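You operate a simulated robot arm through the tools that you are given. There is no shell and no other tool. Be economical: measure what you need, move in short steps, check, and stop when the job is done.

Carry out the task below with a simulated two-armed robot. There is one attempt and no reset: what you move stays moved.

TASK
Fetch the green tag and stand it on the top of the wooden bench by the bin rack. Screw the cap back on the grey bottle. Take the grey bar with a steel grip from the wooden work shelf of the tall rack and leave it on the bottom shelf of the tall rack. Take the orange block and put it on top of the carton marked buckles. Take the straps case and put it on the top of the grey parts bench. Put the grey tag in the green tub. Put the hand brush on top of the grey sheet pair with the black clip. Do these in any order. Set down upright: green tag, straps case.
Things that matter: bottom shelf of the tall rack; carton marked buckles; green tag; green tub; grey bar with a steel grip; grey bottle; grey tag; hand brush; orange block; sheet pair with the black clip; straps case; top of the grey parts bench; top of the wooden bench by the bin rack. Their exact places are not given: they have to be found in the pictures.

The check looks at the end state, three seconds after you hand in, the way a careful person would. Anything else that was tipped, shoved, dropped, spilled or broken makes it a failure. A push-on lid holds only when it is set on centred and level and pressed home; a screw cap is set on level and turned clockwise until tight. Flat cloth is picked up by pressing the open fingertips on it (5 to 10 N) and closing them slowly along it; thin cloth reads only 2 to 8 mm in the jaws.

THE ROBOT
Two 7-joint arms with two-finger grippers on one trunk, on a base that drives. Base frame: it is fixed to the floor where the robot stands at the start and does not move with it; the origin is under the middle of the robot, x ahead of it, y to its left, z up. Units: m, rad, N and s.
The left shoulder is at the start at [0.05, 0.191, 1.217], the right one opposite. With the tool pointing down near the work surface each hand reaches from about 0.1 to 0.32 m from the robot's upright axis, wherever it stands, measured 20 degrees to its own side. Places, roughly: bottom shelf of the tall rack [0.6, 0.3, 0.3]; carton marked buckles [0.5, 0, 0.5]; green tag [0.5, -0.25, 1]; green tub (20x17x9 cm) [-9.2, 3.1, 0.6]; grey bar with a steel grip [0.5, 0.75, 1]; grey bottle (8x8x23 cm) [0.7, 0.7, 1]; grey tag [-7.25, 3.25, 0.75]; hand brush (12x5x9 cm) [-9.5, 3.1, 0.6]; orange block (5x5x5 cm) [-1.5, 0.9, 0.6]; sheet pair with the black clip [-10.25, 5.5, 0.75]; straps case [-7.25, 3.5, 0.75]; top of the grey parts bench [-10.2, 5.5, 0.8]; top of the wooden bench by the bin rack [-1.6, -0.1, 0.8]. Payload 2.69 kg a hand.
Tool frame (each hand has its own): the origin (TCP) lies between the finger pads and is the grasp point; the fingertips stand 0.02 m ahead of it; z points along the fingers, y is the line along which they close. Largest opening 0.1 m; the body of the gripper starts 0.063 m behind the TCP.
Orientation is told as [roll, pitch, yaw] about the base's x, y, z axes, in that order, counted from this pose: with the fingers straight down and closing along the base's y, the tool's x points along the base's -x, its y along +y and its z along -z.

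THE INTERFACE
- The arms move only by the tool step_arm. It takes "left_moves", "right_moves" or both (then of equal length, played together; a hand with none holds still); each is a list of rows, each a list of 3 entries, a list of its own where there are three numbers: the turn, a rotation vector about the tool's x, y, z in rad, then the shift along the tool's x, y, z in m, then the closure, from 0 (fully open) to 1 (shut). In form: [[[rx, ry, rz], [x, y, z], hand], ...]. A call has 1 to 8 rows; each row is the pose to reach, as a shift and turn from the pose commanded when the call began, along the tool's axes at that moment. A row lasts 0.2 s, in which the tool goes at most 0.05 m and 0.15 rad; a call with a longer step from one row to the next is refused whole, and so is a gripper value outside its range. A pose out of reach is approached as far as the arm can. The call stops where the force on the tool passes 40 N (or 10 N more than at its start, if that is more) or the arm is blocked; 0.2 s more then pass. The fingers move at their own pace (about 0.153 m/s each) and stop on an object; they squeeze with about 22 N. The grip force told is the motor's: it shows also when the fingers shut on nothing. Time passes only in rows, and 0.2 s behind the last, so rows that repeat a pose let the fingers close. It gives the time, the measured TCP pose, the force on the tool (base axes), the opening and the grip force at its end, in the units of the frame above (readings bear some noise), with the torque about the TCP (base axes, N m) and any sound that the robot's microphone picked up.
- Cameras (640 x 400 px; columns grow to the right, rows downward): "scene" is now at [0.1324, 0.0142, 1.4059]; the picture's right is [0.18, -0.98, 0.00], its down [-0.39, -0.07, -0.92] and it looks along [0.90, 0.16, -0.39] (base axes); focal length 214 px, centre (320, 200). "left" rides on the left gripper at [0.07, 0.019, -0.099] in its tool frame; the picture's right is [-0.26, 0.97, 0.00], its down [-0.75, -0.20, -0.63] and it looks along [-0.61, -0.16, 0.78] (tool axes); focal length 230 px, centre (320, 200). "right" rides on the right gripper at [0.07, -0.019, -0.099] in its tool frame; the picture's right is [0.26, 0.97, 0.00], its down [-0.75, 0.20, -0.63] and it looks along [-0.61, 0.16, 0.78] (tool axes); focal length 230 px, centre (320, 200).
- snapshot(camera): a new picture of that camera. No time passes.
- slide_trunk(by): slides the trunk up (or, below 0, down) by that many m; the arms and the scene camera ride with it, the base frame stays. It gives what a move gives, with no picture.
- drive_base(legs): drives the robot by 1 to 6 legs, each [ahead, left, turn to the left] in m, m and rad, along the robot's own axes; the way and the turn of a leg run together, so that a leg with both is an arc; at most 1.5 m and 3.142 rad a leg. The arms and the cameras ride along, it lands a little off, and it stops where it bumps. It gives what a move gives.
- head_to(pan, tilt): turns the head with the scene camera to pan (to the left, within 1.396 rad either way) and tilt (down, from -0.506 to 1.204), counted from straight ahead of the robot. It gives what a move gives.
- pixel_to_xyz(camera, pixels): for up to 12 pixels [column, row] of the newest picture of that camera ("zoom" is the newest enlarged one), the place [x, y, z] in the base frame of the surface seen there, good to about 0.002 m. No time passes.
- close_up(camera, box): a new picture of the part [left, top, right, bottom] of that camera's present view, enlarged. No time passes.
- job_done(): hands the job in; it is judged then, once.

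Go step by step. Measure first, check grasps and placings, and put right what went wrong. The budget is 131 turns and 146 pictures, counting those below and the enlarged ones. Unless the task says otherwise, let go and move clear before handing in, and close with one line.

The tools are called after "Emit:" as name(argument=value, ...) on one line, values as JSON. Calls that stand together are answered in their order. step_arm: Moves the arms, as the interface text tells. Its arguments: {"type":"object","properties":{"left_moves":{"type":"array"},"right_moves":{"type":"array"}},"required":[]} The other tools are called the same way: slide_trunk (by) slides the trunk up or down; drive_base (legs) drives the base; head_to (pan, tilt) turns the head that bears the scene camera; snapshot (camera) takes a picture; pixel_to_xyz (camera, pixels) gives the place of the surface under pixels of a picture; close_up (camera, box) takes an enlarged picture of a part of a camera's view; job_done () hands the job in.

At the start:

```text
time_s: 0.0
left_eef_pos: [0.3455, 0.2815, 1.2391]
left_tcp_rot: [0.001, 0.001, 0.0]
left_contact_force: [0.1, 0.2, -0.6]
left_torque: [0.0, 0.01, -0.05]
left_grip_width: 0.1002
left_grasp_force: 0.1
right_eef_pos: [0.3051, -0.0375, 1.328]
right_tcp_rot: [-0.001, -0.001, 0.001]
right_contact_force: [-0.5, 0.4, -0.9]
right_torque: [-0.01, 0.0, 0.0]
right_grip_width: 0.1001
right_grasp_force: 0.0
trunk travel left (down, up): [-0.275, 0.048]
robot x, y, heading: [-0.0023, -0.001, -0.001]
head pan, tilt: [0.18, 0.405]
```

scene: 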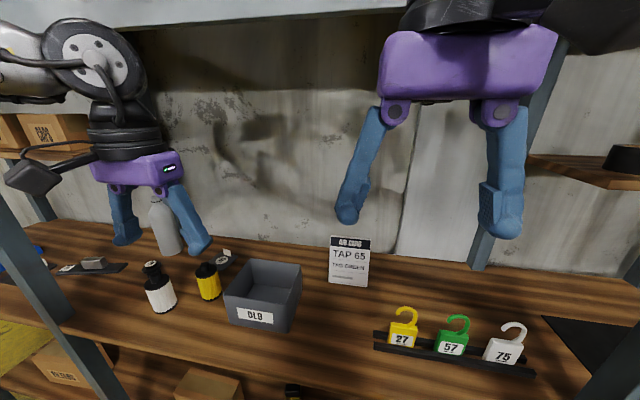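
right: 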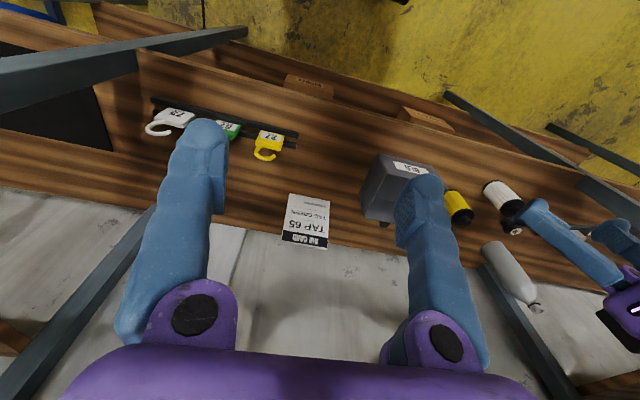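
left: 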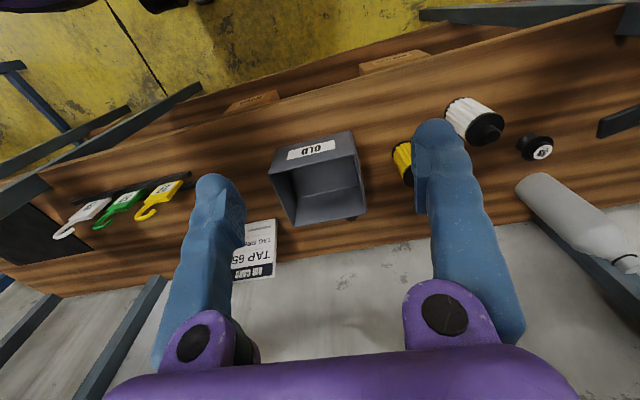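

The scene picture shows the tags at (405-505, 330-350), the grey bottle at (165,225), a cap near (222,260), and a bar at (90,264). I'll look closer and measure.

Emit:
pixel_to_xyz(camera="scene", pixels=[[453, 348], [458, 318], [404, 341], [503, 355], [430, 352], [166, 248], [157, 204], [223, 263], [92, 264], [68, 268], [210, 385], [340, 385]])

Emit:
close_up(camera="scene", box=[0, 180, 320, 380])

Emit:
close_up(camera="scene", box=[320, 220, 600, 395])

```text
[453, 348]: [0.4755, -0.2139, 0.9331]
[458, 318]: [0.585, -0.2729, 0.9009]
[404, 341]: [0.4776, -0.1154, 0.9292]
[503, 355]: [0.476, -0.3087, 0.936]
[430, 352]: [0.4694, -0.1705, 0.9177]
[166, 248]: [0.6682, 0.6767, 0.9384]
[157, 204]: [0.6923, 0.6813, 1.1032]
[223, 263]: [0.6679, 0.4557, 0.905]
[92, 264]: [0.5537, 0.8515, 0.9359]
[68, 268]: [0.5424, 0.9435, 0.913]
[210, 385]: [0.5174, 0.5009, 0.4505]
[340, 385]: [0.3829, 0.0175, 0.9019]
```

```text
2.00 times, centred on (160, 280) of scene
```

zoom: 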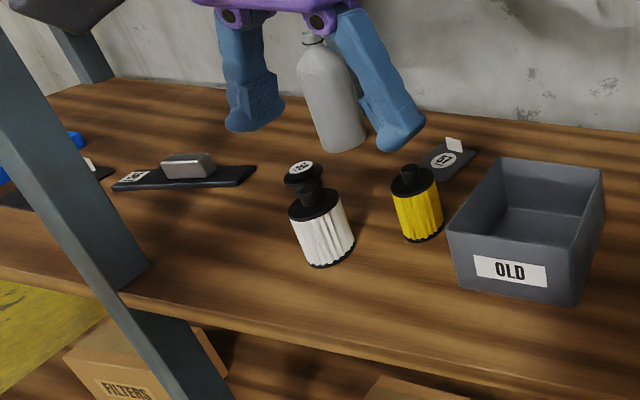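

```text
2.29 times, centred on (460, 308) of scene
```

zoom: 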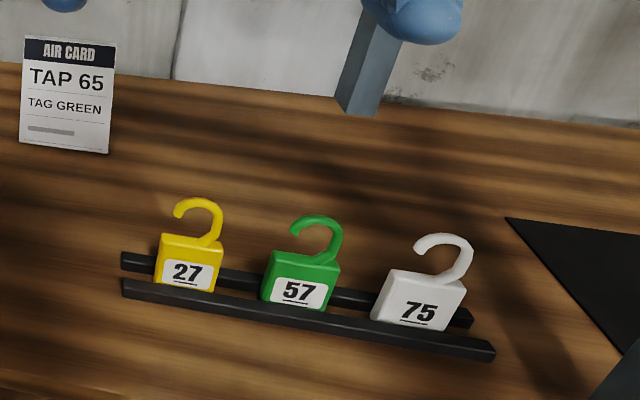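

The bench items are partly hidden. I'll turn the head left and look at the left half of the rack, then look down at the lower shelf.

Emit:
head_to(pan=0.8, tilt=0.5)

Emit:
snapshot(camera="scene")

Emit:
close_up(camera="left", box=[380, 60, 640, 280])

Emit:
head_to(pan=0.0, tilt=1.0)

Emit:
snapshot(camera="scene")

```text
time_s: 1.0
left_eef_pos: [0.345, 0.2817, 1.2392]
left_tcp_rot: [-0.002, -0.001, -0.001]
left_contact_force: [0.1, 0.4, 0.1]
left_torque: [0.01, -0.02, 0.03]
left_grip_width: 0.0999
left_grasp_force: 0.1
right_eef_pos: [0.3069, -0.0374, 1.3278]
right_tcp_rot: [0.0, 0.0, 0.0]
right_contact_force: [0.4, -0.4, -0.6]
right_torque: [0.0, 0.02, 0.02]
right_grip_width: 0.1
right_grasp_force: 0.1
trunk travel left (down, up): [-0.275, 0.048]
robot x, y, heading: [-0.0001, -0.0008, 0.005]
head pan, tilt: [0.799, 0.499]
```

```text
140 pictures are left
```

scene: 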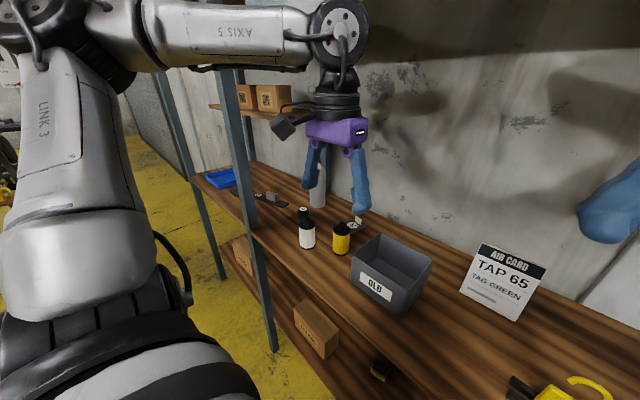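

```text
1.82 times, centred on (510, 170) of left
```

zoom: 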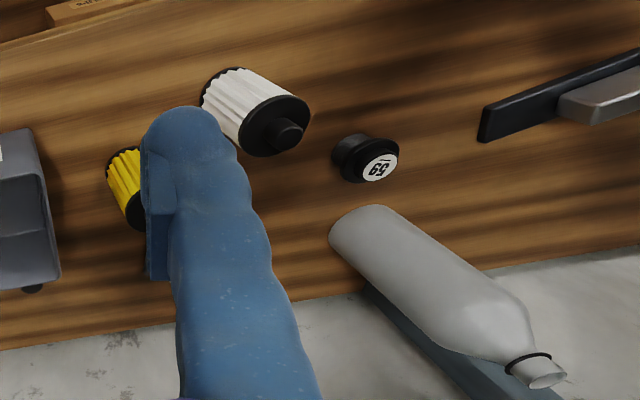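

```text
time_s: 2.1
left_eef_pos: [0.347, 0.2824, 1.2389]
left_tcp_rot: [0.0, 0.0, -0.001]
left_contact_force: [-0.1, -0.2, 0.4]
left_torque: [0.02, 0.01, 0.02]
left_grip_width: 0.1
left_grasp_force: 0.0
right_eef_pos: [0.3067, -0.0387, 1.3285]
right_tcp_rot: [-0.002, -0.001, 0.005]
right_contact_force: [11.1, -45.6, -29.3]
right_torque: [5.61, -0.97, 3.69]
right_grip_width: 0.0999
right_grasp_force: 0.1
trunk travel left (down, up): [-0.275, 0.048]
robot x, y, heading: [-0.0026, 0.0003, -0.0]
head pan, tilt: [0.0, 1.0]
```

```text
138 pictures are left
```

scene: 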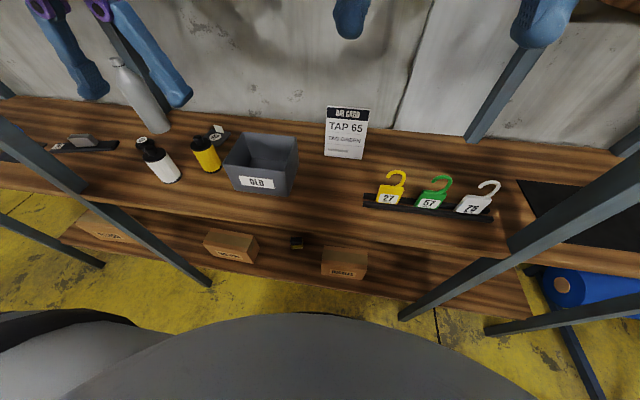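

The cap "59" sits by the bottle, hidden partly behind the white filter (142,143), and the buckles carton may be at (345,262). I'll zoom in and measure these, and watch the right-hand force, which read 45 N.

Emit:
close_up(camera="scene", box=[0, 50, 320, 250])

Emit:
close_up(camera="scene", box=[180, 200, 420, 300])

Emit:
pixel_to_xyz(camera="scene", pixels=[[345, 252], [345, 266], [325, 245], [366, 250], [322, 272], [297, 243], [240, 225], [428, 202], [436, 188], [142, 138], [84, 142], [300, 270]])

Emit:
pixel_to_xyz(camera="left", pixels=[[542, 152], [530, 150], [622, 255], [480, 135], [615, 135], [578, 220]])

Emit:
step_arm(right_moves=[[[0, 0, 0], [0, 0, 0], 0]])

```text
2.00 times, centred on (160, 150) of scene
```

zoom: 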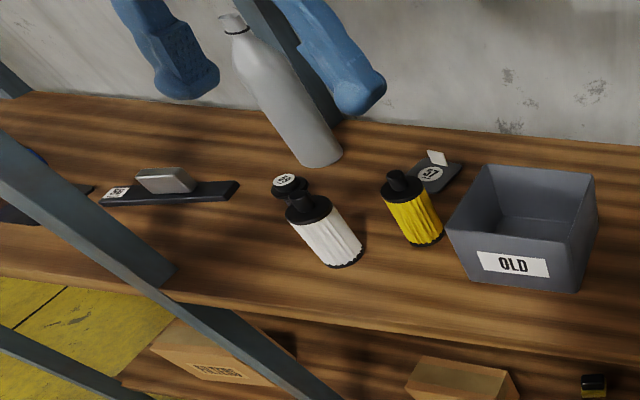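

```text
2.67 times, centred on (300, 250) of scene
```

zoom: 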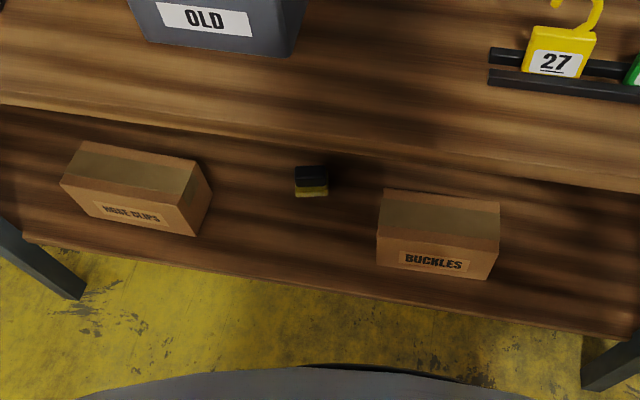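

```text
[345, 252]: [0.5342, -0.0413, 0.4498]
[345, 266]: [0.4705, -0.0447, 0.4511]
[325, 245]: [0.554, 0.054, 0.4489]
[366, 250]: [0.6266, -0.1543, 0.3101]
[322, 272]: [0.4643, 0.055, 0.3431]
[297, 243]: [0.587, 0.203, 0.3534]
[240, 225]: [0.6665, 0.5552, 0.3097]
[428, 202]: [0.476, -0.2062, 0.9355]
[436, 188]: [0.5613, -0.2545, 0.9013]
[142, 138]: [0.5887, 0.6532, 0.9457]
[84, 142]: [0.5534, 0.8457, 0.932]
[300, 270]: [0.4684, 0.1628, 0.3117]
```

```text
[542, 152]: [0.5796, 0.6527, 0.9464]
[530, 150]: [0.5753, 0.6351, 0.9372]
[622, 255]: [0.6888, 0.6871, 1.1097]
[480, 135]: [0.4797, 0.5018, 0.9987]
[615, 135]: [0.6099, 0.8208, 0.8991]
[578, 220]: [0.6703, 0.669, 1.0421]
```

```text
time_s: 2.5
left_eef_pos: [0.345, 0.2811, 1.2394]
left_tcp_rot: [-0.002, -0.002, 0.0]
left_contact_force: [-0.1, -0.4, 0.0]
left_torque: [0.0, 0.01, 0.0]
left_grip_width: 0.1001
left_grasp_force: 0.1
right_eef_pos: [0.307, -0.0388, 1.3277]
right_tcp_rot: [-0.003, -0.001, 0.005]
right_contact_force: [19.4, -47.6, -27.7]
right_torque: [5.9, 0.11, 3.88]
right_grip_width: 0.1001
right_grasp_force: 0.1
trunk travel left (down, up): [-0.275, 0.048]
robot x, y, heading: [-0.001, 0.0005, 0.002]
head pan, tilt: [0.0, 1.0]
```

The head is pressing on the right arm at this tilt, so I'll bring it back after measuring the posts in this picture.

Emit:
pixel_to_xyz(camera="scene", pixels=[[30, 155], [150, 232], [595, 200], [450, 285], [300, 215], [60, 150], [45, 147], [118, 148], [90, 132], [300, 130], [500, 100], [395, 175]])

Emit:
head_to(pan=0.0, tilt=0.5)

Emit:
snapshot(camera="scene")

Emit:
step_arm(right_moves=[[[0, 0, 0], [0, 0, 0], 0]])

```text
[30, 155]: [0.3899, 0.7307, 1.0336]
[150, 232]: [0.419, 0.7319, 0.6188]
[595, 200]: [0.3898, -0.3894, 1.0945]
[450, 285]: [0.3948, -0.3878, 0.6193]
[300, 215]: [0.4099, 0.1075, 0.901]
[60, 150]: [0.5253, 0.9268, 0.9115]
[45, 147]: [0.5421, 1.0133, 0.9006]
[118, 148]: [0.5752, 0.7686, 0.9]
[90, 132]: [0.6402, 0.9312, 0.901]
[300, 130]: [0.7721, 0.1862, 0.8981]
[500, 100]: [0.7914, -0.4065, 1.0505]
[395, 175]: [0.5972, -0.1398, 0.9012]
```

```text
time_s: 3.5
left_eef_pos: [0.3451, 0.2806, 1.2393]
left_tcp_rot: [0.0, -0.001, -0.001]
left_contact_force: [0.4, -0.1, -0.2]
left_torque: [-0.03, -0.02, 0.01]
left_grip_width: 0.1
left_grasp_force: 0.0
right_eef_pos: [0.3067, -0.0365, 1.3279]
right_tcp_rot: [0.002, 0.001, 0.001]
right_contact_force: [0.3, -0.2, -0.6]
right_torque: [0.05, -0.01, 0.02]
right_grip_width: 0.1003
right_grasp_force: 0.1
trunk travel left (down, up): [-0.275, 0.048]
robot x, y, heading: [-0.0028, -0.0008, -0.0]
head pan, tilt: [0.0, 0.499]
```

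```text
135 pictures are left
```

scene: 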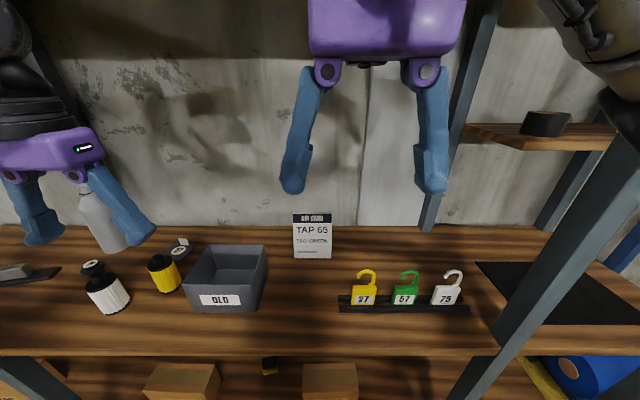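

```text
time_s: 3.9
left_eef_pos: [0.3449, 0.2811, 1.2388]
left_tcp_rot: [0.001, 0.001, -0.001]
left_contact_force: [0.1, -0.1, -0.1]
left_torque: [-0.01, 0.02, 0.01]
left_grip_width: 0.0999
left_grasp_force: 0.1
right_eef_pos: [0.3051, -0.0382, 1.3282]
right_tcp_rot: [0.002, 0.001, -0.001]
right_contact_force: [-0.2, -0.4, -0.3]
right_torque: [-0.01, 0.0, 0.02]
right_grip_width: 0.1
right_grasp_force: 0.1
trunk travel left (down, up): [-0.275, 0.048]
robot x, y, heading: [-0.0014, 0.0007, -0.0]
head pan, tilt: [0.0, 0.499]
```

The forces are normal again, so the head should stay at 0.5 tilt or less with the arm there. The posts stand at x≈0.39, y=0.73 and -0.39, and the tag is at (0.476,-0.21). I'll drive slightly forward to bring the tag in reach.

Emit:
drive_base(legs=[[0.12, -0.03, 0]])

Emit:
close_up(camera="right", box=[100, 60, 340, 210])

Emit:
snapshot(camera="scene")

```text
time_s: 5.2
left_eef_pos: [0.3851, 0.2661, 1.2389]
left_tcp_rot: [-0.007, -0.003, 0.007]
left_contact_force: [0.0, -0.7, 0.2]
left_torque: [-0.02, 0.03, -0.02]
left_grip_width: 0.1002
left_grasp_force: 0.0
right_eef_pos: [0.3446, -0.0496, 1.327]
right_tcp_rot: [-0.014, -0.002, 0.017]
right_contact_force: [0.3, -0.4, 0.3]
right_torque: [0.02, 0.0, -0.01]
right_grip_width: 0.0999
right_grasp_force: 0.0
trunk travel left (down, up): [-0.275, 0.048]
robot x, y, heading: [0.0441, -0.0277, 0.008]
head pan, tilt: [0.0, 0.499]
stopped in leg 1: the robot was blocked; the commanded pose is now the measured one
```

```text
2.67 times, centred on (220, 135) of right
```

zoom: 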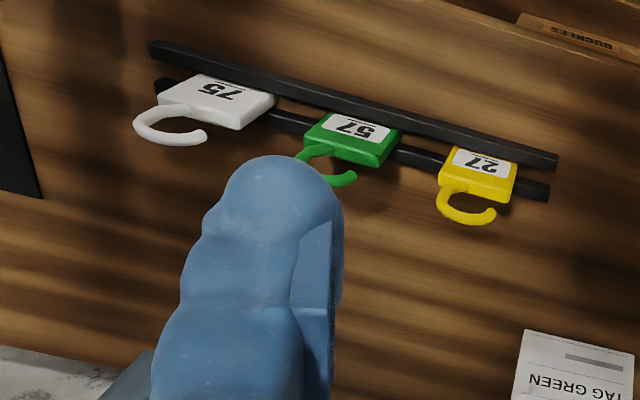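

```text
133 pictures are left
```

scene: 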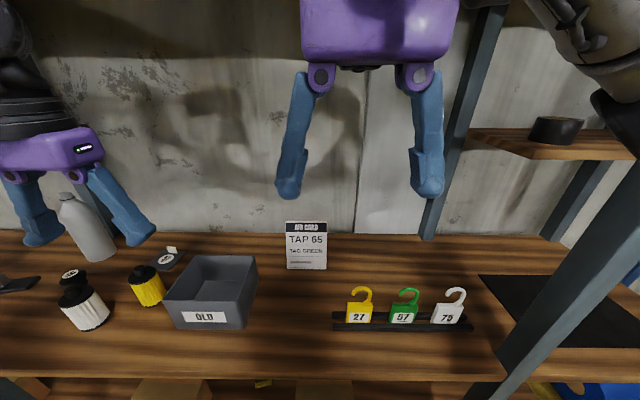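

The base stops at x=0.044. I'll measure the green tag precisely and test a pitched-forward reach with the right hand.

Emit:
close_up(camera="scene", box=[330, 280, 480, 340])

Emit:
step_arm(right_moves=[[[0, -0.14, 0], [-0.02, -0.02, 0.03], 0], [[0, -0.28, 0], [-0.03, -0.05, 0.06], 0], [[0, -0.42, 0], [-0.03, -0.08, 0.09], 0], [[0, -0.55, 0], [-0.03, -0.11, 0.12], 0], [[0, -0.68, 0], [-0.03, -0.14, 0.15], 0], [[0, -0.8, 0], [-0.04, -0.165, 0.18], 0]])

```text
4.27 times, centred on (405, 310) of scene
```

zoom: 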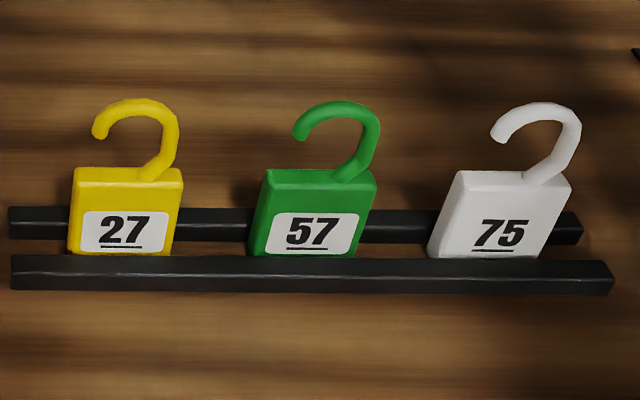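

```text
time_s: 6.5
left_eef_pos: [0.3382, 0.3257, 1.2373]
left_tcp_rot: [-0.048, -0.046, 0.01]
left_contact_force: [-0.3, 1.1, -0.7]
left_torque: [-0.05, 0.01, -0.05]
left_grip_width: 0.1
left_grasp_force: 0.0
right_eef_pos: [0.3323, -0.0692, 1.228]
right_tcp_rot: [-0.127, -0.79, 0.287]
right_contact_force: [0.8, 0.4, -0.7]
right_torque: [-0.03, 0.08, -0.05]
right_grip_width: 0.1002
right_grasp_force: 0.2
right hand out of reach, approached as far as the arm can: row 5, 6
trunk travel left (down, up): [-0.275, 0.048]
robot x, y, heading: [0.0366, -0.0061, 0.01]
head pan, tilt: [0.0, 0.499]
stopped in row 6 (right hand): the arm was blocked; the commanded pose is now the measured one
```

The right arm was blocked and the base nudged sideways, so its elbow probably met the right post. Looking at the scene on the right side.

Emit:
head_to(pan=-0.7, tilt=0.2)

Emit:
snapshot(camera="scene")

Emit:
snapshot(camera="right")

```text
time_s: 7.6
left_eef_pos: [0.3402, 0.3243, 1.238]
left_tcp_rot: [-0.053, -0.047, 0.01]
left_contact_force: [-0.6, 0.5, 0.5]
left_torque: [0.01, 0.0, -0.02]
left_grip_width: 0.0999
left_grasp_force: 0.1
right_eef_pos: [0.3318, -0.0684, 1.2263]
right_tcp_rot: [-0.132, -0.778, 0.286]
right_contact_force: [-1.0, -0.5, 0.9]
right_torque: [-0.04, 0.0, 0.02]
right_grip_width: 0.0998
right_grasp_force: 0.1
trunk travel left (down, up): [-0.275, 0.048]
robot x, y, heading: [0.0392, -0.0105, 0.008]
head pan, tilt: [-0.7, 0.201]
```

```text
131 pictures are left
```

scene: 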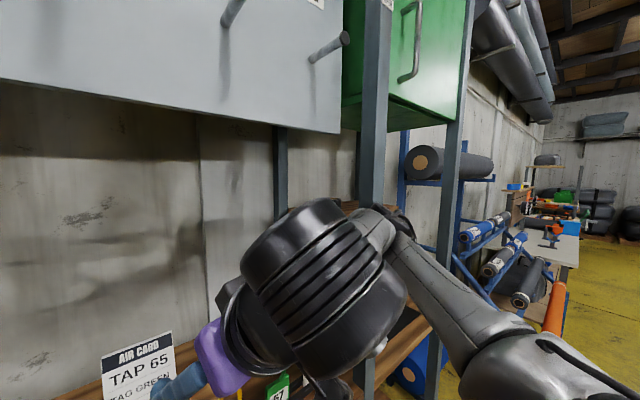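

```text
130 pictures are left
```

right: 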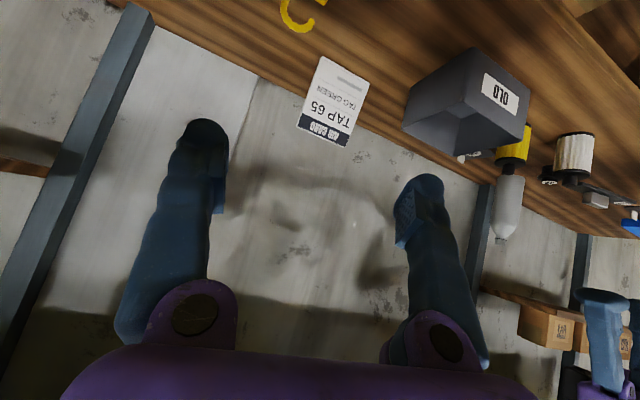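

The right elbow folds out toward the post at (0.39,-0.39). I'll back off and shift left so the arm can stretch out instead of folding, then test reach.

Emit:
drive_base(legs=[[-0.14, 0.06, 0]])

Emit:
step_arm(right_moves=[[[0, 0, 0], [0, 0, 0], 0]])

```text
time_s: 8.9
left_eef_pos: [0.2482, 0.3323, 1.2381]
left_tcp_rot: [-0.002, 0.002, 0.009]
left_contact_force: [-0.1, 0.9, 0.4]
left_torque: [-0.05, -0.02, 0.01]
left_grip_width: 0.1
left_grasp_force: 0.1
right_eef_pos: [0.2442, -0.0691, 1.2038]
right_tcp_rot: [-0.037, -0.729, 0.198]
right_contact_force: [-0.1, 0.0, 0.3]
right_torque: [-0.04, -0.04, 0.0]
right_grip_width: 0.0999
right_grasp_force: 0.0
trunk travel left (down, up): [-0.275, 0.048]
robot x, y, heading: [-0.0914, 0.0482, 0.009]
head pan, tilt: [-0.7, 0.201]
```

```text
time_s: 9.3
left_eef_pos: [0.2481, 0.3295, 1.2383]
left_tcp_rot: [0.001, 0.0, 0.009]
left_contact_force: [-0.5, -1.2, 0.2]
left_torque: [0.01, 0.03, 0.0]
left_grip_width: 0.1001
left_grasp_force: 0.1
right_eef_pos: [0.2442, -0.0706, 1.2017]
right_tcp_rot: [-0.036, -0.73, 0.196]
right_contact_force: [0.9, 0.4, -0.3]
right_torque: [0.01, 0.0, 0.0]
right_grip_width: 0.1
right_grasp_force: 0.1
trunk travel left (down, up): [-0.275, 0.048]
robot x, y, heading: [-0.0909, 0.046, 0.01]
head pan, tilt: [-0.7, 0.201]
```

Free space now. I'll straighten the hand's yaw and reach forward toward above the green tag.

Emit:
step_arm(right_moves=[[[0.022, 0, 0.025], [-0.01, -0.029, 0.031], 0], [[0.044, 0, 0.05], [-0.02, -0.059, 0.062], 0], [[0.066, 0, 0.075], [-0.03, -0.088, 0.093], 0], [[0.088, 0, 0.1], [-0.04, -0.117, 0.125], 0], [[0.11, 0, 0.125], [-0.05, -0.147, 0.156], 0], [[0.131, 0, 0.147], [-0.059, -0.176, 0.187], 0]])

Emit:
head_to(pan=-0.35, tilt=0.35)

Emit:
snapshot(camera="scene")

Emit:
snapshot(camera="right")

```text
time_s: 10.8
left_eef_pos: [0.2485, 0.3294, 1.2381]
left_tcp_rot: [0.0, 0.002, 0.008]
left_contact_force: [0.5, 0.4, 0.4]
left_torque: [-0.01, 0.0, 0.02]
left_grip_width: 0.1002
left_grasp_force: 0.0
right_eef_pos: [0.4417, -0.2212, 1.104]
right_tcp_rot: [-0.035, -0.735, -0.001]
right_contact_force: [0.1, -0.9, 0.7]
right_torque: [0.01, 0.03, 0.02]
right_grip_width: 0.1001
right_grasp_force: 0.0
trunk travel left (down, up): [-0.275, 0.048]
robot x, y, heading: [-0.0947, 0.0447, 0.008]
head pan, tilt: [-0.7, 0.201]
```

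```text
time_s: 11.6
left_eef_pos: [0.2488, 0.3289, 1.2389]
left_tcp_rot: [-0.001, 0.0, 0.01]
left_contact_force: [0.0, 0.7, -0.5]
left_torque: [0.03, 0.02, -0.03]
left_grip_width: 0.0998
left_grasp_force: 0.0
right_eef_pos: [0.4414, -0.2195, 1.1057]
right_tcp_rot: [-0.034, -0.736, -0.001]
right_contact_force: [-0.9, -0.2, 0.3]
right_torque: [-0.01, -0.02, 0.01]
right_grip_width: 0.0998
right_grasp_force: 0.0
trunk travel left (down, up): [-0.275, 0.048]
robot x, y, heading: [-0.0937, 0.046, 0.007]
head pan, tilt: [-0.351, 0.351]
```

```text
129 pictures are left
```

scene: 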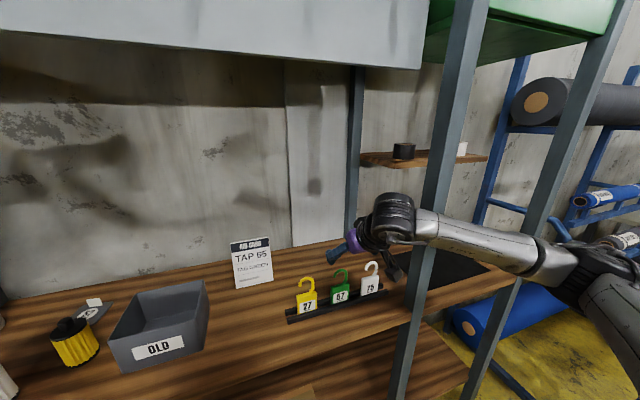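

```text
128 pictures are left
```

right: 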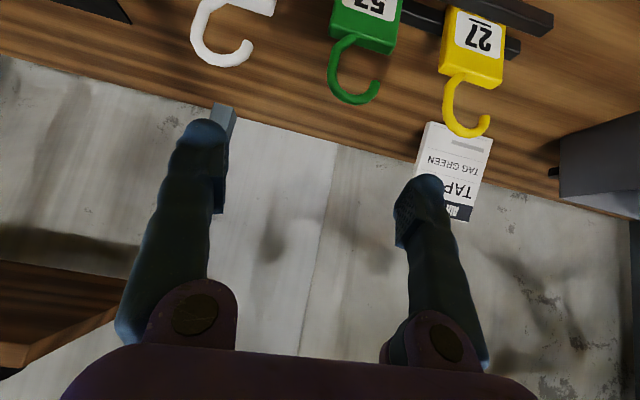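

Reach works from here. Measuring the tag body, hook and neighbours from the hand camera.

Emit:
pixel_to_xyz(camera="right", pixels=[[340, 32], [382, 46], [365, 10], [398, 20], [345, 45], [374, 88], [335, 80], [443, 72], [498, 82], [275, 12], [420, 14], [335, 6]])

Emit:
close_up(camera="right", box=[180, 0, 560, 140])

Emit:
pixel_to_xyz(camera="scene", pixels=[[334, 286], [344, 285], [340, 296], [332, 302], [348, 299], [345, 270], [316, 296], [361, 288], [320, 312], [379, 272]])

```text
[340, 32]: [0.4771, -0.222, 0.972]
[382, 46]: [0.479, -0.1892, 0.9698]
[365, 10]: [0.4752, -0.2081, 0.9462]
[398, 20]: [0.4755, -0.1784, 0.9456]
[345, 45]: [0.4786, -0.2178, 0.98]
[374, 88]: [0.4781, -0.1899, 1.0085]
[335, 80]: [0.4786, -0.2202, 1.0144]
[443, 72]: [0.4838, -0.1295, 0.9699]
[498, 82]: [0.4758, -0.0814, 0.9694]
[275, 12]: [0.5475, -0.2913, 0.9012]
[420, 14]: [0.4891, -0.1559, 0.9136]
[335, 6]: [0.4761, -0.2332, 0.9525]
```

```text
1.68 times, centred on (370, 70) of right
```

zoom: 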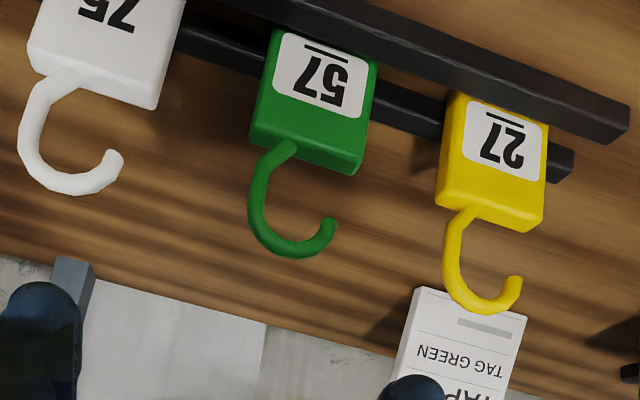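

```text
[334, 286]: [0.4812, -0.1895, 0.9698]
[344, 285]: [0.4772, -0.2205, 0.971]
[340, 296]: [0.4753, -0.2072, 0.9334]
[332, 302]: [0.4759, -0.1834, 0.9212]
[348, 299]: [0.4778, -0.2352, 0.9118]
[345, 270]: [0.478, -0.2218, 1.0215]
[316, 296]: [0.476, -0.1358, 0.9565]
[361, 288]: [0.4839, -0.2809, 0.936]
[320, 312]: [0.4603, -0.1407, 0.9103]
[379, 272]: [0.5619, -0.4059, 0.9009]
```

The body spans y -0.18…-0.235, z up to 0.97, with about 0.046 gaps to the neighbours. I'll bring the half-closed hand in along its axis, stopping short to check.

Emit:
step_arm(right_moves=[[[-0.012, 0, 0.011], [0.037, 0.006, 0.012], 0.2], [[-0.025, 0, 0.023], [0.0746, 0.0125, 0.023], 0.2], [[-0.025, 0, 0.023], [0.0746, 0.0125, 0.06], 0.2], [[-0.025, 0, 0.023], [0.0746, 0.0125, 0.09], 0.2], [[-0.025, 0, 0.023], [0.0746, 0.0125, 0.09], 0.2]])

Emit:
snapshot(camera="right")

```text
time_s: 12.8
left_eef_pos: [0.2486, 0.3295, 1.2387]
left_tcp_rot: [0.0, 0.0, 0.009]
left_contact_force: [0.2, -0.5, -0.7]
left_torque: [0.01, 0.0, -0.02]
left_grip_width: 0.1001
left_grasp_force: 0.1
right_eef_pos: [0.4469, -0.2091, 0.9902]
right_tcp_rot: [0.011, -0.734, -0.032]
right_contact_force: [-0.7, -0.2, 0.7]
right_torque: [0.01, 0.03, 0.01]
right_grip_width: 0.0801
right_grasp_force: 0.1
trunk travel left (down, up): [-0.275, 0.048]
robot x, y, heading: [-0.0927, 0.0465, 0.011]
head pan, tilt: [-0.351, 0.351]
```

```text
126 pictures are left
```

right: 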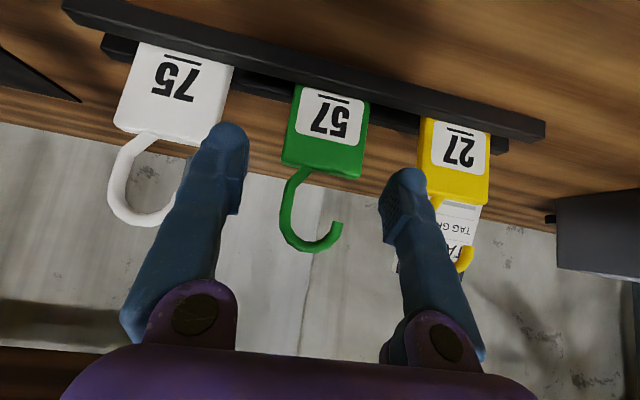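

The fingers straddle the green tag. Advancing the last 5 cm and closing.

Emit:
step_arm(right_moves=[[[0, 0, 0], [0.001, 0.001, 0.027], 0.2], [[0, 0, 0], [0.001, 0.001, 0.052], 0.2], [[0, 0, 0], [0.001, 0.001, 0.052], 0.5], [[0, 0, 0], [0.001, 0.001, 0.052], 0.7], [[0, 0, 0], [0.001, 0.001, 0.052], 0.9]])

Emit:
snapshot(camera="right")

```text
time_s: 14.0
left_eef_pos: [0.2496, 0.3289, 1.2398]
left_tcp_rot: [-0.001, 0.0, 0.009]
left_contact_force: [-0.5, 0.3, 0.4]
left_torque: [0.01, 0.03, -0.01]
left_grip_width: 0.0998
left_grasp_force: 0.0
right_eef_pos: [0.481, -0.2088, 0.9493]
right_tcp_rot: [0.012, -0.735, -0.033]
right_contact_force: [0.0, 0.0, 0.1]
right_torque: [0.01, 0.0, 0.0]
right_grip_width: 0.0544
right_grasp_force: 21.7
trunk travel left (down, up): [-0.275, 0.048]
robot x, y, heading: [-0.0951, 0.0438, 0.012]
head pan, tilt: [-0.351, 0.351]
```

```text
125 pictures are left
```

right: 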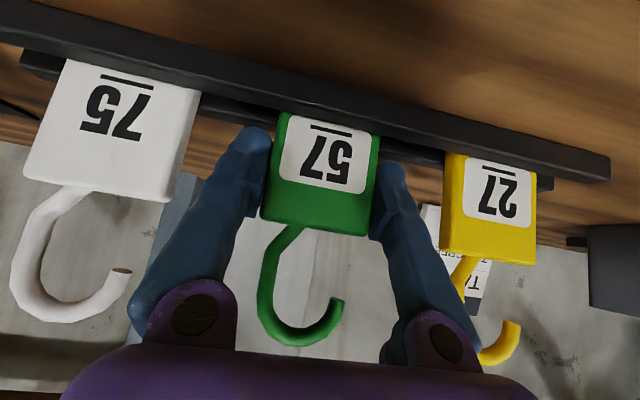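

The tag is gripped at 54 mm. Lifting straight up, then back.

Emit:
step_arm(right_moves=[[[0, 0, 0], [-0.03, 0, -0.0335], 0.9], [[0, 0, 0], [-0.06, 0, -0.067], 0.9], [[0, 0, 0], [-0.09, 0, -0.1], 0.9], [[0, 0, 0], [-0.11, 0, -0.122], 0.9], [[0, 0, 0], [-0.08, 0, -0.15], 0.9], [[0, 0, 0], [-0.05, 0, -0.18], 0.9], [[0, 0, 0], [-0.02, 0, -0.21], 0.9], [[0, 0, 0], [0.01, 0, -0.24], 0.9]])

Emit:
head_to(pan=0, tilt=0.4)

Emit:
snapshot(camera="scene")

```text
time_s: 15.8
left_eef_pos: [0.2493, 0.3291, 1.2388]
left_tcp_rot: [0.001, 0.002, 0.008]
left_contact_force: [-0.4, -0.1, -0.7]
left_torque: [0.01, 0.0, 0.03]
left_grip_width: 0.1
left_grasp_force: 0.2
right_eef_pos: [0.3279, -0.2072, 1.1236]
right_tcp_rot: [0.012, -0.734, -0.033]
right_contact_force: [-0.3, -0.3, -0.2]
right_torque: [-0.03, 0.03, 0.02]
right_grip_width: 0.0544
right_grasp_force: 21.6
right hand out of reach, approached as far as the arm can: row 8
trunk travel left (down, up): [-0.275, 0.048]
robot x, y, heading: [-0.0963, 0.0433, 0.012]
head pan, tilt: [-0.351, 0.351]
```

```text
time_s: 16.6
left_eef_pos: [0.2497, 0.3296, 1.2381]
left_tcp_rot: [0.0, 0.001, 0.01]
left_contact_force: [-1.1, -0.5, -0.2]
left_torque: [-0.01, 0.05, -0.01]
left_grip_width: 0.0999
left_grasp_force: 0.0
right_eef_pos: [0.3278, -0.2073, 1.1249]
right_tcp_rot: [0.013, -0.732, -0.033]
right_contact_force: [0.7, 0.0, -0.4]
right_torque: [-0.01, -0.02, -0.02]
right_grip_width: 0.0549
right_grasp_force: 22.5
trunk travel left (down, up): [-0.275, 0.048]
robot x, y, heading: [-0.0956, 0.0456, 0.006]
head pan, tilt: [0.0, 0.4]
```

```text
124 pictures are left
```

scene: 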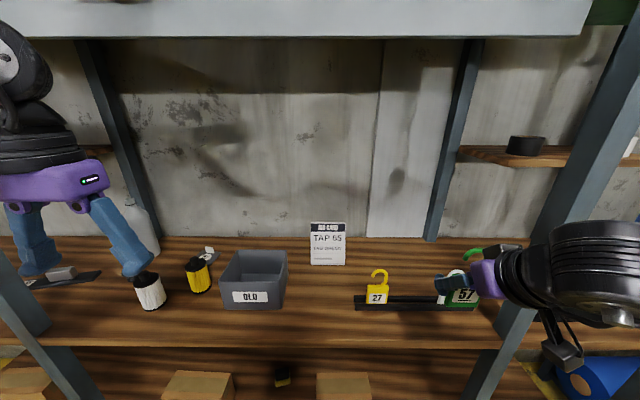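

The tag is held well. Next I'll back off and turn around toward the wooden bench behind, then look.

Emit:
drive_base(legs=[[-0.4, 0, 0], [0, 0, 1.571], [0, 0, 1.571]])

Emit:
snapshot(camera="scene")

```text
time_s: 26.7
left_eef_pos: [-0.8358, -0.2377, 1.2385]
left_tcp_rot: [0.0, 0.0, 3.136]
left_contact_force: [0.2, -0.9, -0.5]
left_torque: [0.02, 0.01, 0.01]
left_grip_width: 0.1
left_grasp_force: 0.1
right_eef_pos: [-0.9089, 0.2998, 1.1245]
right_tcp_rot: [0.013, -0.733, 3.097]
right_contact_force: [-0.4, 0.3, -0.9]
right_torque: [0.01, 0.01, 0.04]
right_grip_width: 0.0548
right_grasp_force: 22.3
trunk travel left (down, up): [-0.275, 0.048]
robot x, y, heading: [-0.4889, 0.0417, 3.135]
head pan, tilt: [0.0, 0.4]
```

```text
123 pictures are left
```

scene: 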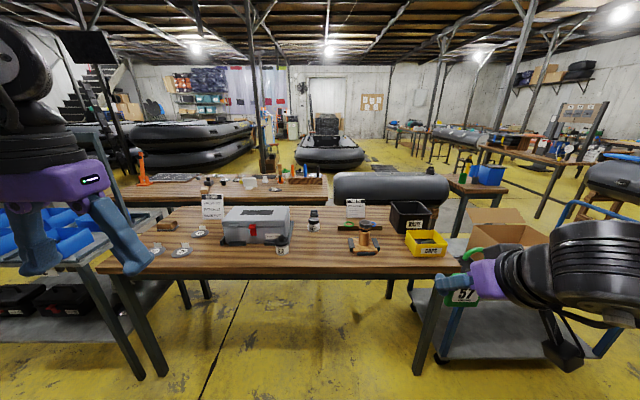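

The bench is ahead. Measuring its top and looking for the orange block on the cart to the right.

Emit:
pixel_to_xyz(camera="scene", pixels=[[120, 268], [440, 270], [330, 268], [375, 268], [200, 260], [210, 235], [340, 240], [395, 262], [255, 255], [560, 260], [530, 330]])

Emit:
close_up(camera="scene", box=[100, 180, 460, 290])

Emit:
head_to(pan=-0.7, tilt=0.5)

Emit:
snapshot(camera="scene")

```text
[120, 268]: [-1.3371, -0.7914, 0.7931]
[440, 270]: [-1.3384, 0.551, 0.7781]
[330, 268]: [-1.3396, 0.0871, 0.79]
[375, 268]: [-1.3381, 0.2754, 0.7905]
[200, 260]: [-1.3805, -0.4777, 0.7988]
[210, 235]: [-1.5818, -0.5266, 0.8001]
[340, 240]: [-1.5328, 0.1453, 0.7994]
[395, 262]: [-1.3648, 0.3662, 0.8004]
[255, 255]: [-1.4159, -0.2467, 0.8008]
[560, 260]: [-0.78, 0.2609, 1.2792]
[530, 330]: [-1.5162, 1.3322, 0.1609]
```

```text
1.78 times, centred on (280, 235) of scene
```

zoom: 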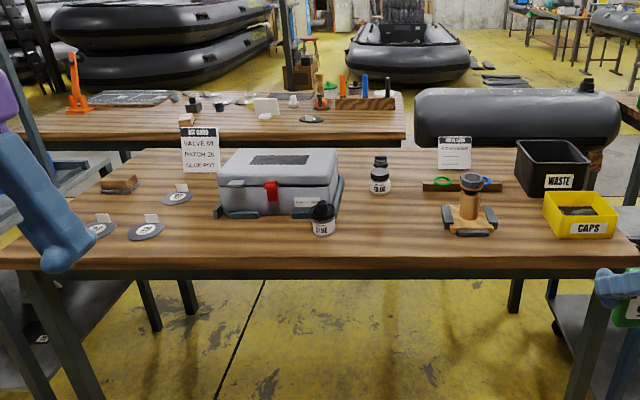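

```text
time_s: 27.8
left_eef_pos: [-0.8355, -0.2373, 1.2397]
left_tcp_rot: [-0.001, 0.0, 3.137]
left_contact_force: [0.7, -0.2, 0.0]
left_torque: [0.0, 0.01, 0.02]
left_grip_width: 0.1003
left_grasp_force: 0.0
right_eef_pos: [-0.9075, 0.3008, 1.1234]
right_tcp_rot: [0.014, -0.734, 3.097]
right_contact_force: [0.5, 0.4, 0.6]
right_torque: [-0.03, -0.02, 0.01]
right_grip_width: 0.0546
right_grasp_force: 22.1
trunk travel left (down, up): [-0.275, 0.048]
robot x, y, heading: [-0.4906, 0.0411, 3.136]
head pan, tilt: [-0.7, 0.499]
```

```text
121 pictures are left
```

scene: 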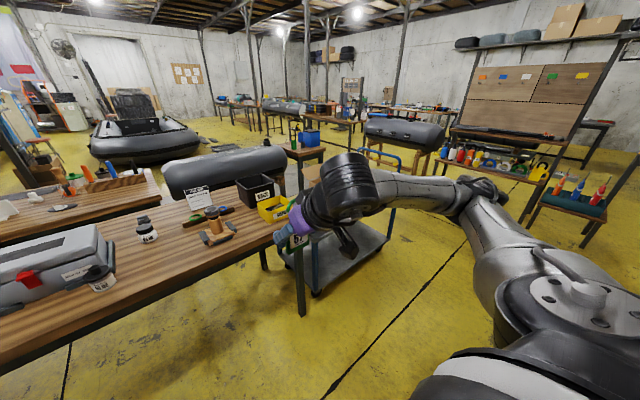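

A clear spot is around (-1.45, 0.07) on the bench (z=0.80). I'll drive there with the tag high.

Emit:
drive_base(legs=[[0.4, 0.22, 0.005]])

Emit:
snapshot(camera="right")

Emit:
head_to(pan=-0.2, tilt=0.6)

Emit:
snapshot(camera="scene")

```text
time_s: 30.5
left_eef_pos: [-1.2271, -0.4603, 1.2377]
left_tcp_rot: [-0.002, -0.002, -3.136]
left_contact_force: [-0.4, -0.9, -0.3]
left_torque: [0.04, -0.04, -0.03]
left_grip_width: 0.1
left_grasp_force: 0.0
right_eef_pos: [-1.3065, 0.076, 1.1248]
right_tcp_rot: [0.012, -0.732, 3.109]
right_contact_force: [-0.8, 0.2, -0.8]
right_torque: [0.0, -0.02, 0.01]
right_grip_width: 0.0545
right_grasp_force: 21.4
trunk travel left (down, up): [-0.275, 0.048]
robot x, y, heading: [-0.883, -0.1783, -3.136]
head pan, tilt: [-0.7, 0.499]
```

```text
120 pictures are left
```

right: 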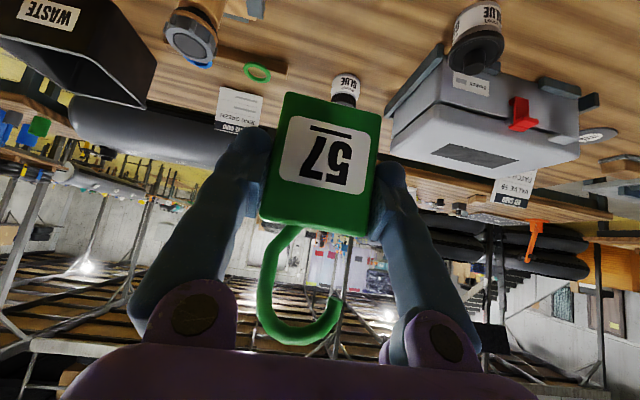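

```text
time_s: 31.4
left_eef_pos: [-1.227, -0.4602, 1.2384]
left_tcp_rot: [0.0, 0.001, -3.134]
left_contact_force: [-0.2, -0.5, 0.5]
left_torque: [-0.01, -0.01, -0.05]
left_grip_width: 0.1001
left_grasp_force: 0.1
right_eef_pos: [-1.3057, 0.0765, 1.1239]
right_tcp_rot: [0.011, -0.733, 3.109]
right_contact_force: [0.9, 0.3, -0.6]
right_torque: [0.02, -0.04, 0.04]
right_grip_width: 0.0546
right_grasp_force: 22.3
trunk travel left (down, up): [-0.275, 0.048]
robot x, y, heading: [-0.8869, -0.1774, -3.139]
head pan, tilt: [-0.201, 0.6]
```

```text
119 pictures are left
```

scene: 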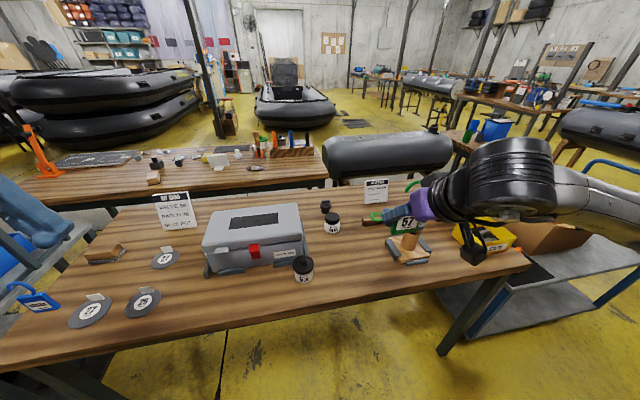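

Measuring clearances of the glue jars and wood piece around the planned spot.

Emit:
pixel_to_xyz(camera="scene", pixels=[[303, 260], [303, 280], [332, 220], [385, 262], [430, 258], [408, 240], [385, 242], [345, 275], [350, 255], [340, 290], [370, 222]])

Emit:
pixel_to_xyz(camera="right", pixels=[[277, 205], [370, 215], [288, 100], [378, 115], [330, 180], [345, 95]])

```text
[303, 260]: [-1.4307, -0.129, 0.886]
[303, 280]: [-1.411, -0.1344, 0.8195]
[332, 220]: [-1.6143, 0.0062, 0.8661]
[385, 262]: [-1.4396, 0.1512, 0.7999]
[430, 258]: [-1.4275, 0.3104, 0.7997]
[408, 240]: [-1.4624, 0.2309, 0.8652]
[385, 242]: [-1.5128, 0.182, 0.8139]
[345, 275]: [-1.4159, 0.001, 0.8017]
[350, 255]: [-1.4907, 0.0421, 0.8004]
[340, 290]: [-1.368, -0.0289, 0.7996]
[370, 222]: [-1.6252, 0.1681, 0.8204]
```

```text
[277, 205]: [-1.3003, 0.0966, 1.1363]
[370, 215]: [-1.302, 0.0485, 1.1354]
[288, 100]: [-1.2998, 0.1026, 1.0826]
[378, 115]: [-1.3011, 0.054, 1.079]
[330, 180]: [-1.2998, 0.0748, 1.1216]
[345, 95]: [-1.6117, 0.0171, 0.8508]
```

The spot (-1.44, 0.035) is clear on both sides. Moving above it and down to about 6 mm over the top.

Emit:
step_arm(right_moves=[[[0, 0, 0], [-0.005, 0.01, 0.045], 0.9], [[0, 0, 0], [-0.01, 0.02, 0.09], 0.9], [[0, 0, 0], [-0.015, 0.03, 0.135], 0.9], [[0, 0, 0], [-0.019, 0.04, 0.179], 0.9], [[0, 0, 0], [0.006, 0.04, 0.206], 0.9], [[0, 0, 0], [0.03, 0.04, 0.233], 0.9], [[0, 0, 0], [0.055, 0.04, 0.26], 0.9], [[0, 0, 0], [0.077, 0.04, 0.284], 0.9]])

Emit:
snapshot(camera="right")

Emit:
close_up(camera="scene", box=[260, 200, 480, 320])

```text
time_s: 33.2
left_eef_pos: [-1.2269, -0.4607, 1.2386]
left_tcp_rot: [0.0, -0.001, -3.134]
left_contact_force: [0.3, 0.0, 0.0]
left_torque: [-0.02, 0.01, 0.0]
left_grip_width: 0.1002
left_grasp_force: 0.1
right_eef_pos: [-1.4416, 0.0367, 0.8635]
right_tcp_rot: [0.013, -0.735, 3.109]
right_contact_force: [-0.2, -0.1, 0.6]
right_torque: [0.01, -0.01, 0.02]
right_grip_width: 0.0544
right_grasp_force: 22.3
trunk travel left (down, up): [-0.275, 0.048]
robot x, y, heading: [-0.8876, -0.178, -3.138]
head pan, tilt: [-0.201, 0.6]
```

```text
118 pictures are left
```

right: 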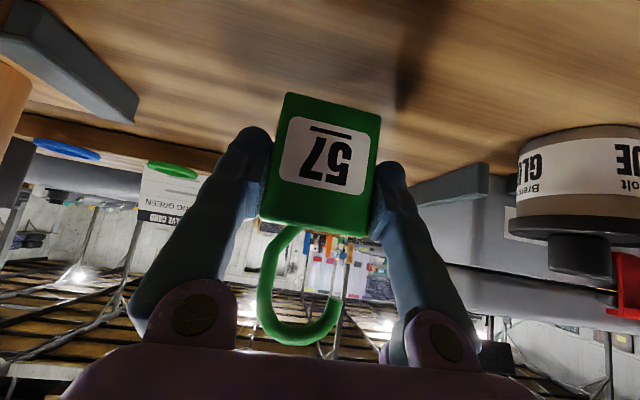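

```text
2.91 times, centred on (370, 260) of scene
```

zoom: 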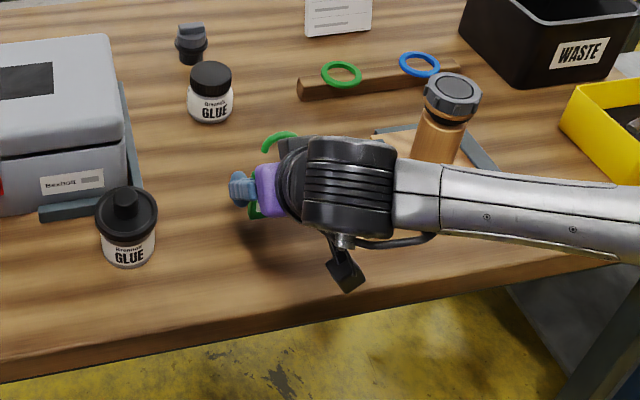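

Nearly down. Checking the tag's bottom-edge height before touching down.

Emit:
pixel_to_xyz(camera="right", pixels=[[290, 96], [330, 106], [375, 116], [330, 95], [264, 215], [366, 234]])

Emit:
step_arm(right_moves=[[[0, 0, 0], [0.003, 0, 0.0035], 0.9], [[0, 0, 0], [0.005, 0, 0.006], 0.9]])

```text
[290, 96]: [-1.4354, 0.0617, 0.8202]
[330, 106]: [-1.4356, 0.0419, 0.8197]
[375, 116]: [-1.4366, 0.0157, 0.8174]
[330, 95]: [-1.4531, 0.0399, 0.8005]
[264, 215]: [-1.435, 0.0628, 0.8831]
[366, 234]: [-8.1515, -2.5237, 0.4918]
```

```text
time_s: 33.9
left_eef_pos: [-1.2252, -0.4601, 1.2395]
left_tcp_rot: [0.0, 0.001, -3.134]
left_contact_force: [0.4, -0.1, -1.0]
left_torque: [0.01, 0.0, 0.02]
left_grip_width: 0.0998
left_grasp_force: 0.0
right_eef_pos: [-1.4407, 0.0376, 0.8541]
right_tcp_rot: [0.012, -0.734, 3.107]
right_contact_force: [0.8, 0.1, -0.9]
right_torque: [0.02, 0.0, 0.01]
right_grip_width: 0.0548
right_grasp_force: 21.3
trunk travel left (down, up): [-0.275, 0.048]
robot x, y, heading: [-0.8843, -0.175, -3.133]
head pan, tilt: [-0.201, 0.6]
```

The bottom edge is still about 8 mm up. Lowering by small steps until there is contact.

Emit:
step_arm(right_moves=[[[0, 0, 0], [0.002, 0, 0.002], 0.9], [[0, 0, 0], [0.004, 0, 0.0044], 0.9], [[0, 0, 0], [0.0053, 0, 0.006], 0.9], [[0, 0, 0], [0.0053, 0, 0.006], 0.9]])

Emit:
snapshot(camera="right")

Emit:
pixel_to_xyz(camera="right", pixels=[[290, 96], [330, 106], [375, 116], [330, 95]])

```text
time_s: 34.9
left_eef_pos: [-1.2272, -0.4594, 1.2395]
left_tcp_rot: [0.001, 0.0, -3.134]
left_contact_force: [-0.1, 0.1, -0.1]
left_torque: [0.01, 0.02, 0.0]
left_grip_width: 0.0998
left_grasp_force: 0.0
right_eef_pos: [-1.4393, 0.0374, 0.848]
right_tcp_rot: [0.014, -0.736, 3.108]
right_contact_force: [-0.6, -0.4, 6.4]
right_torque: [0.18, 0.09, 0.04]
right_grip_width: 0.0547
right_grasp_force: 22.0
trunk travel left (down, up): [-0.275, 0.048]
robot x, y, heading: [-0.8872, -0.1786, -3.137]
head pan, tilt: [-0.201, 0.6]
```

```text
116 pictures are left
```

right: 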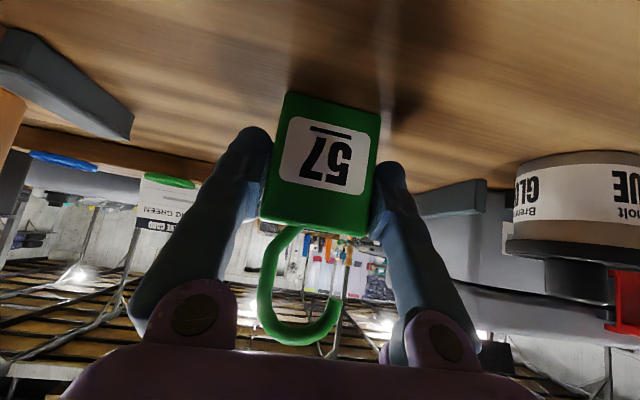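

```text
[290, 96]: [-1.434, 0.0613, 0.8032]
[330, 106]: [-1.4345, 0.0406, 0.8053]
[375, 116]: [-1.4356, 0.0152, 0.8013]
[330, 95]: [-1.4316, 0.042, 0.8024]
```

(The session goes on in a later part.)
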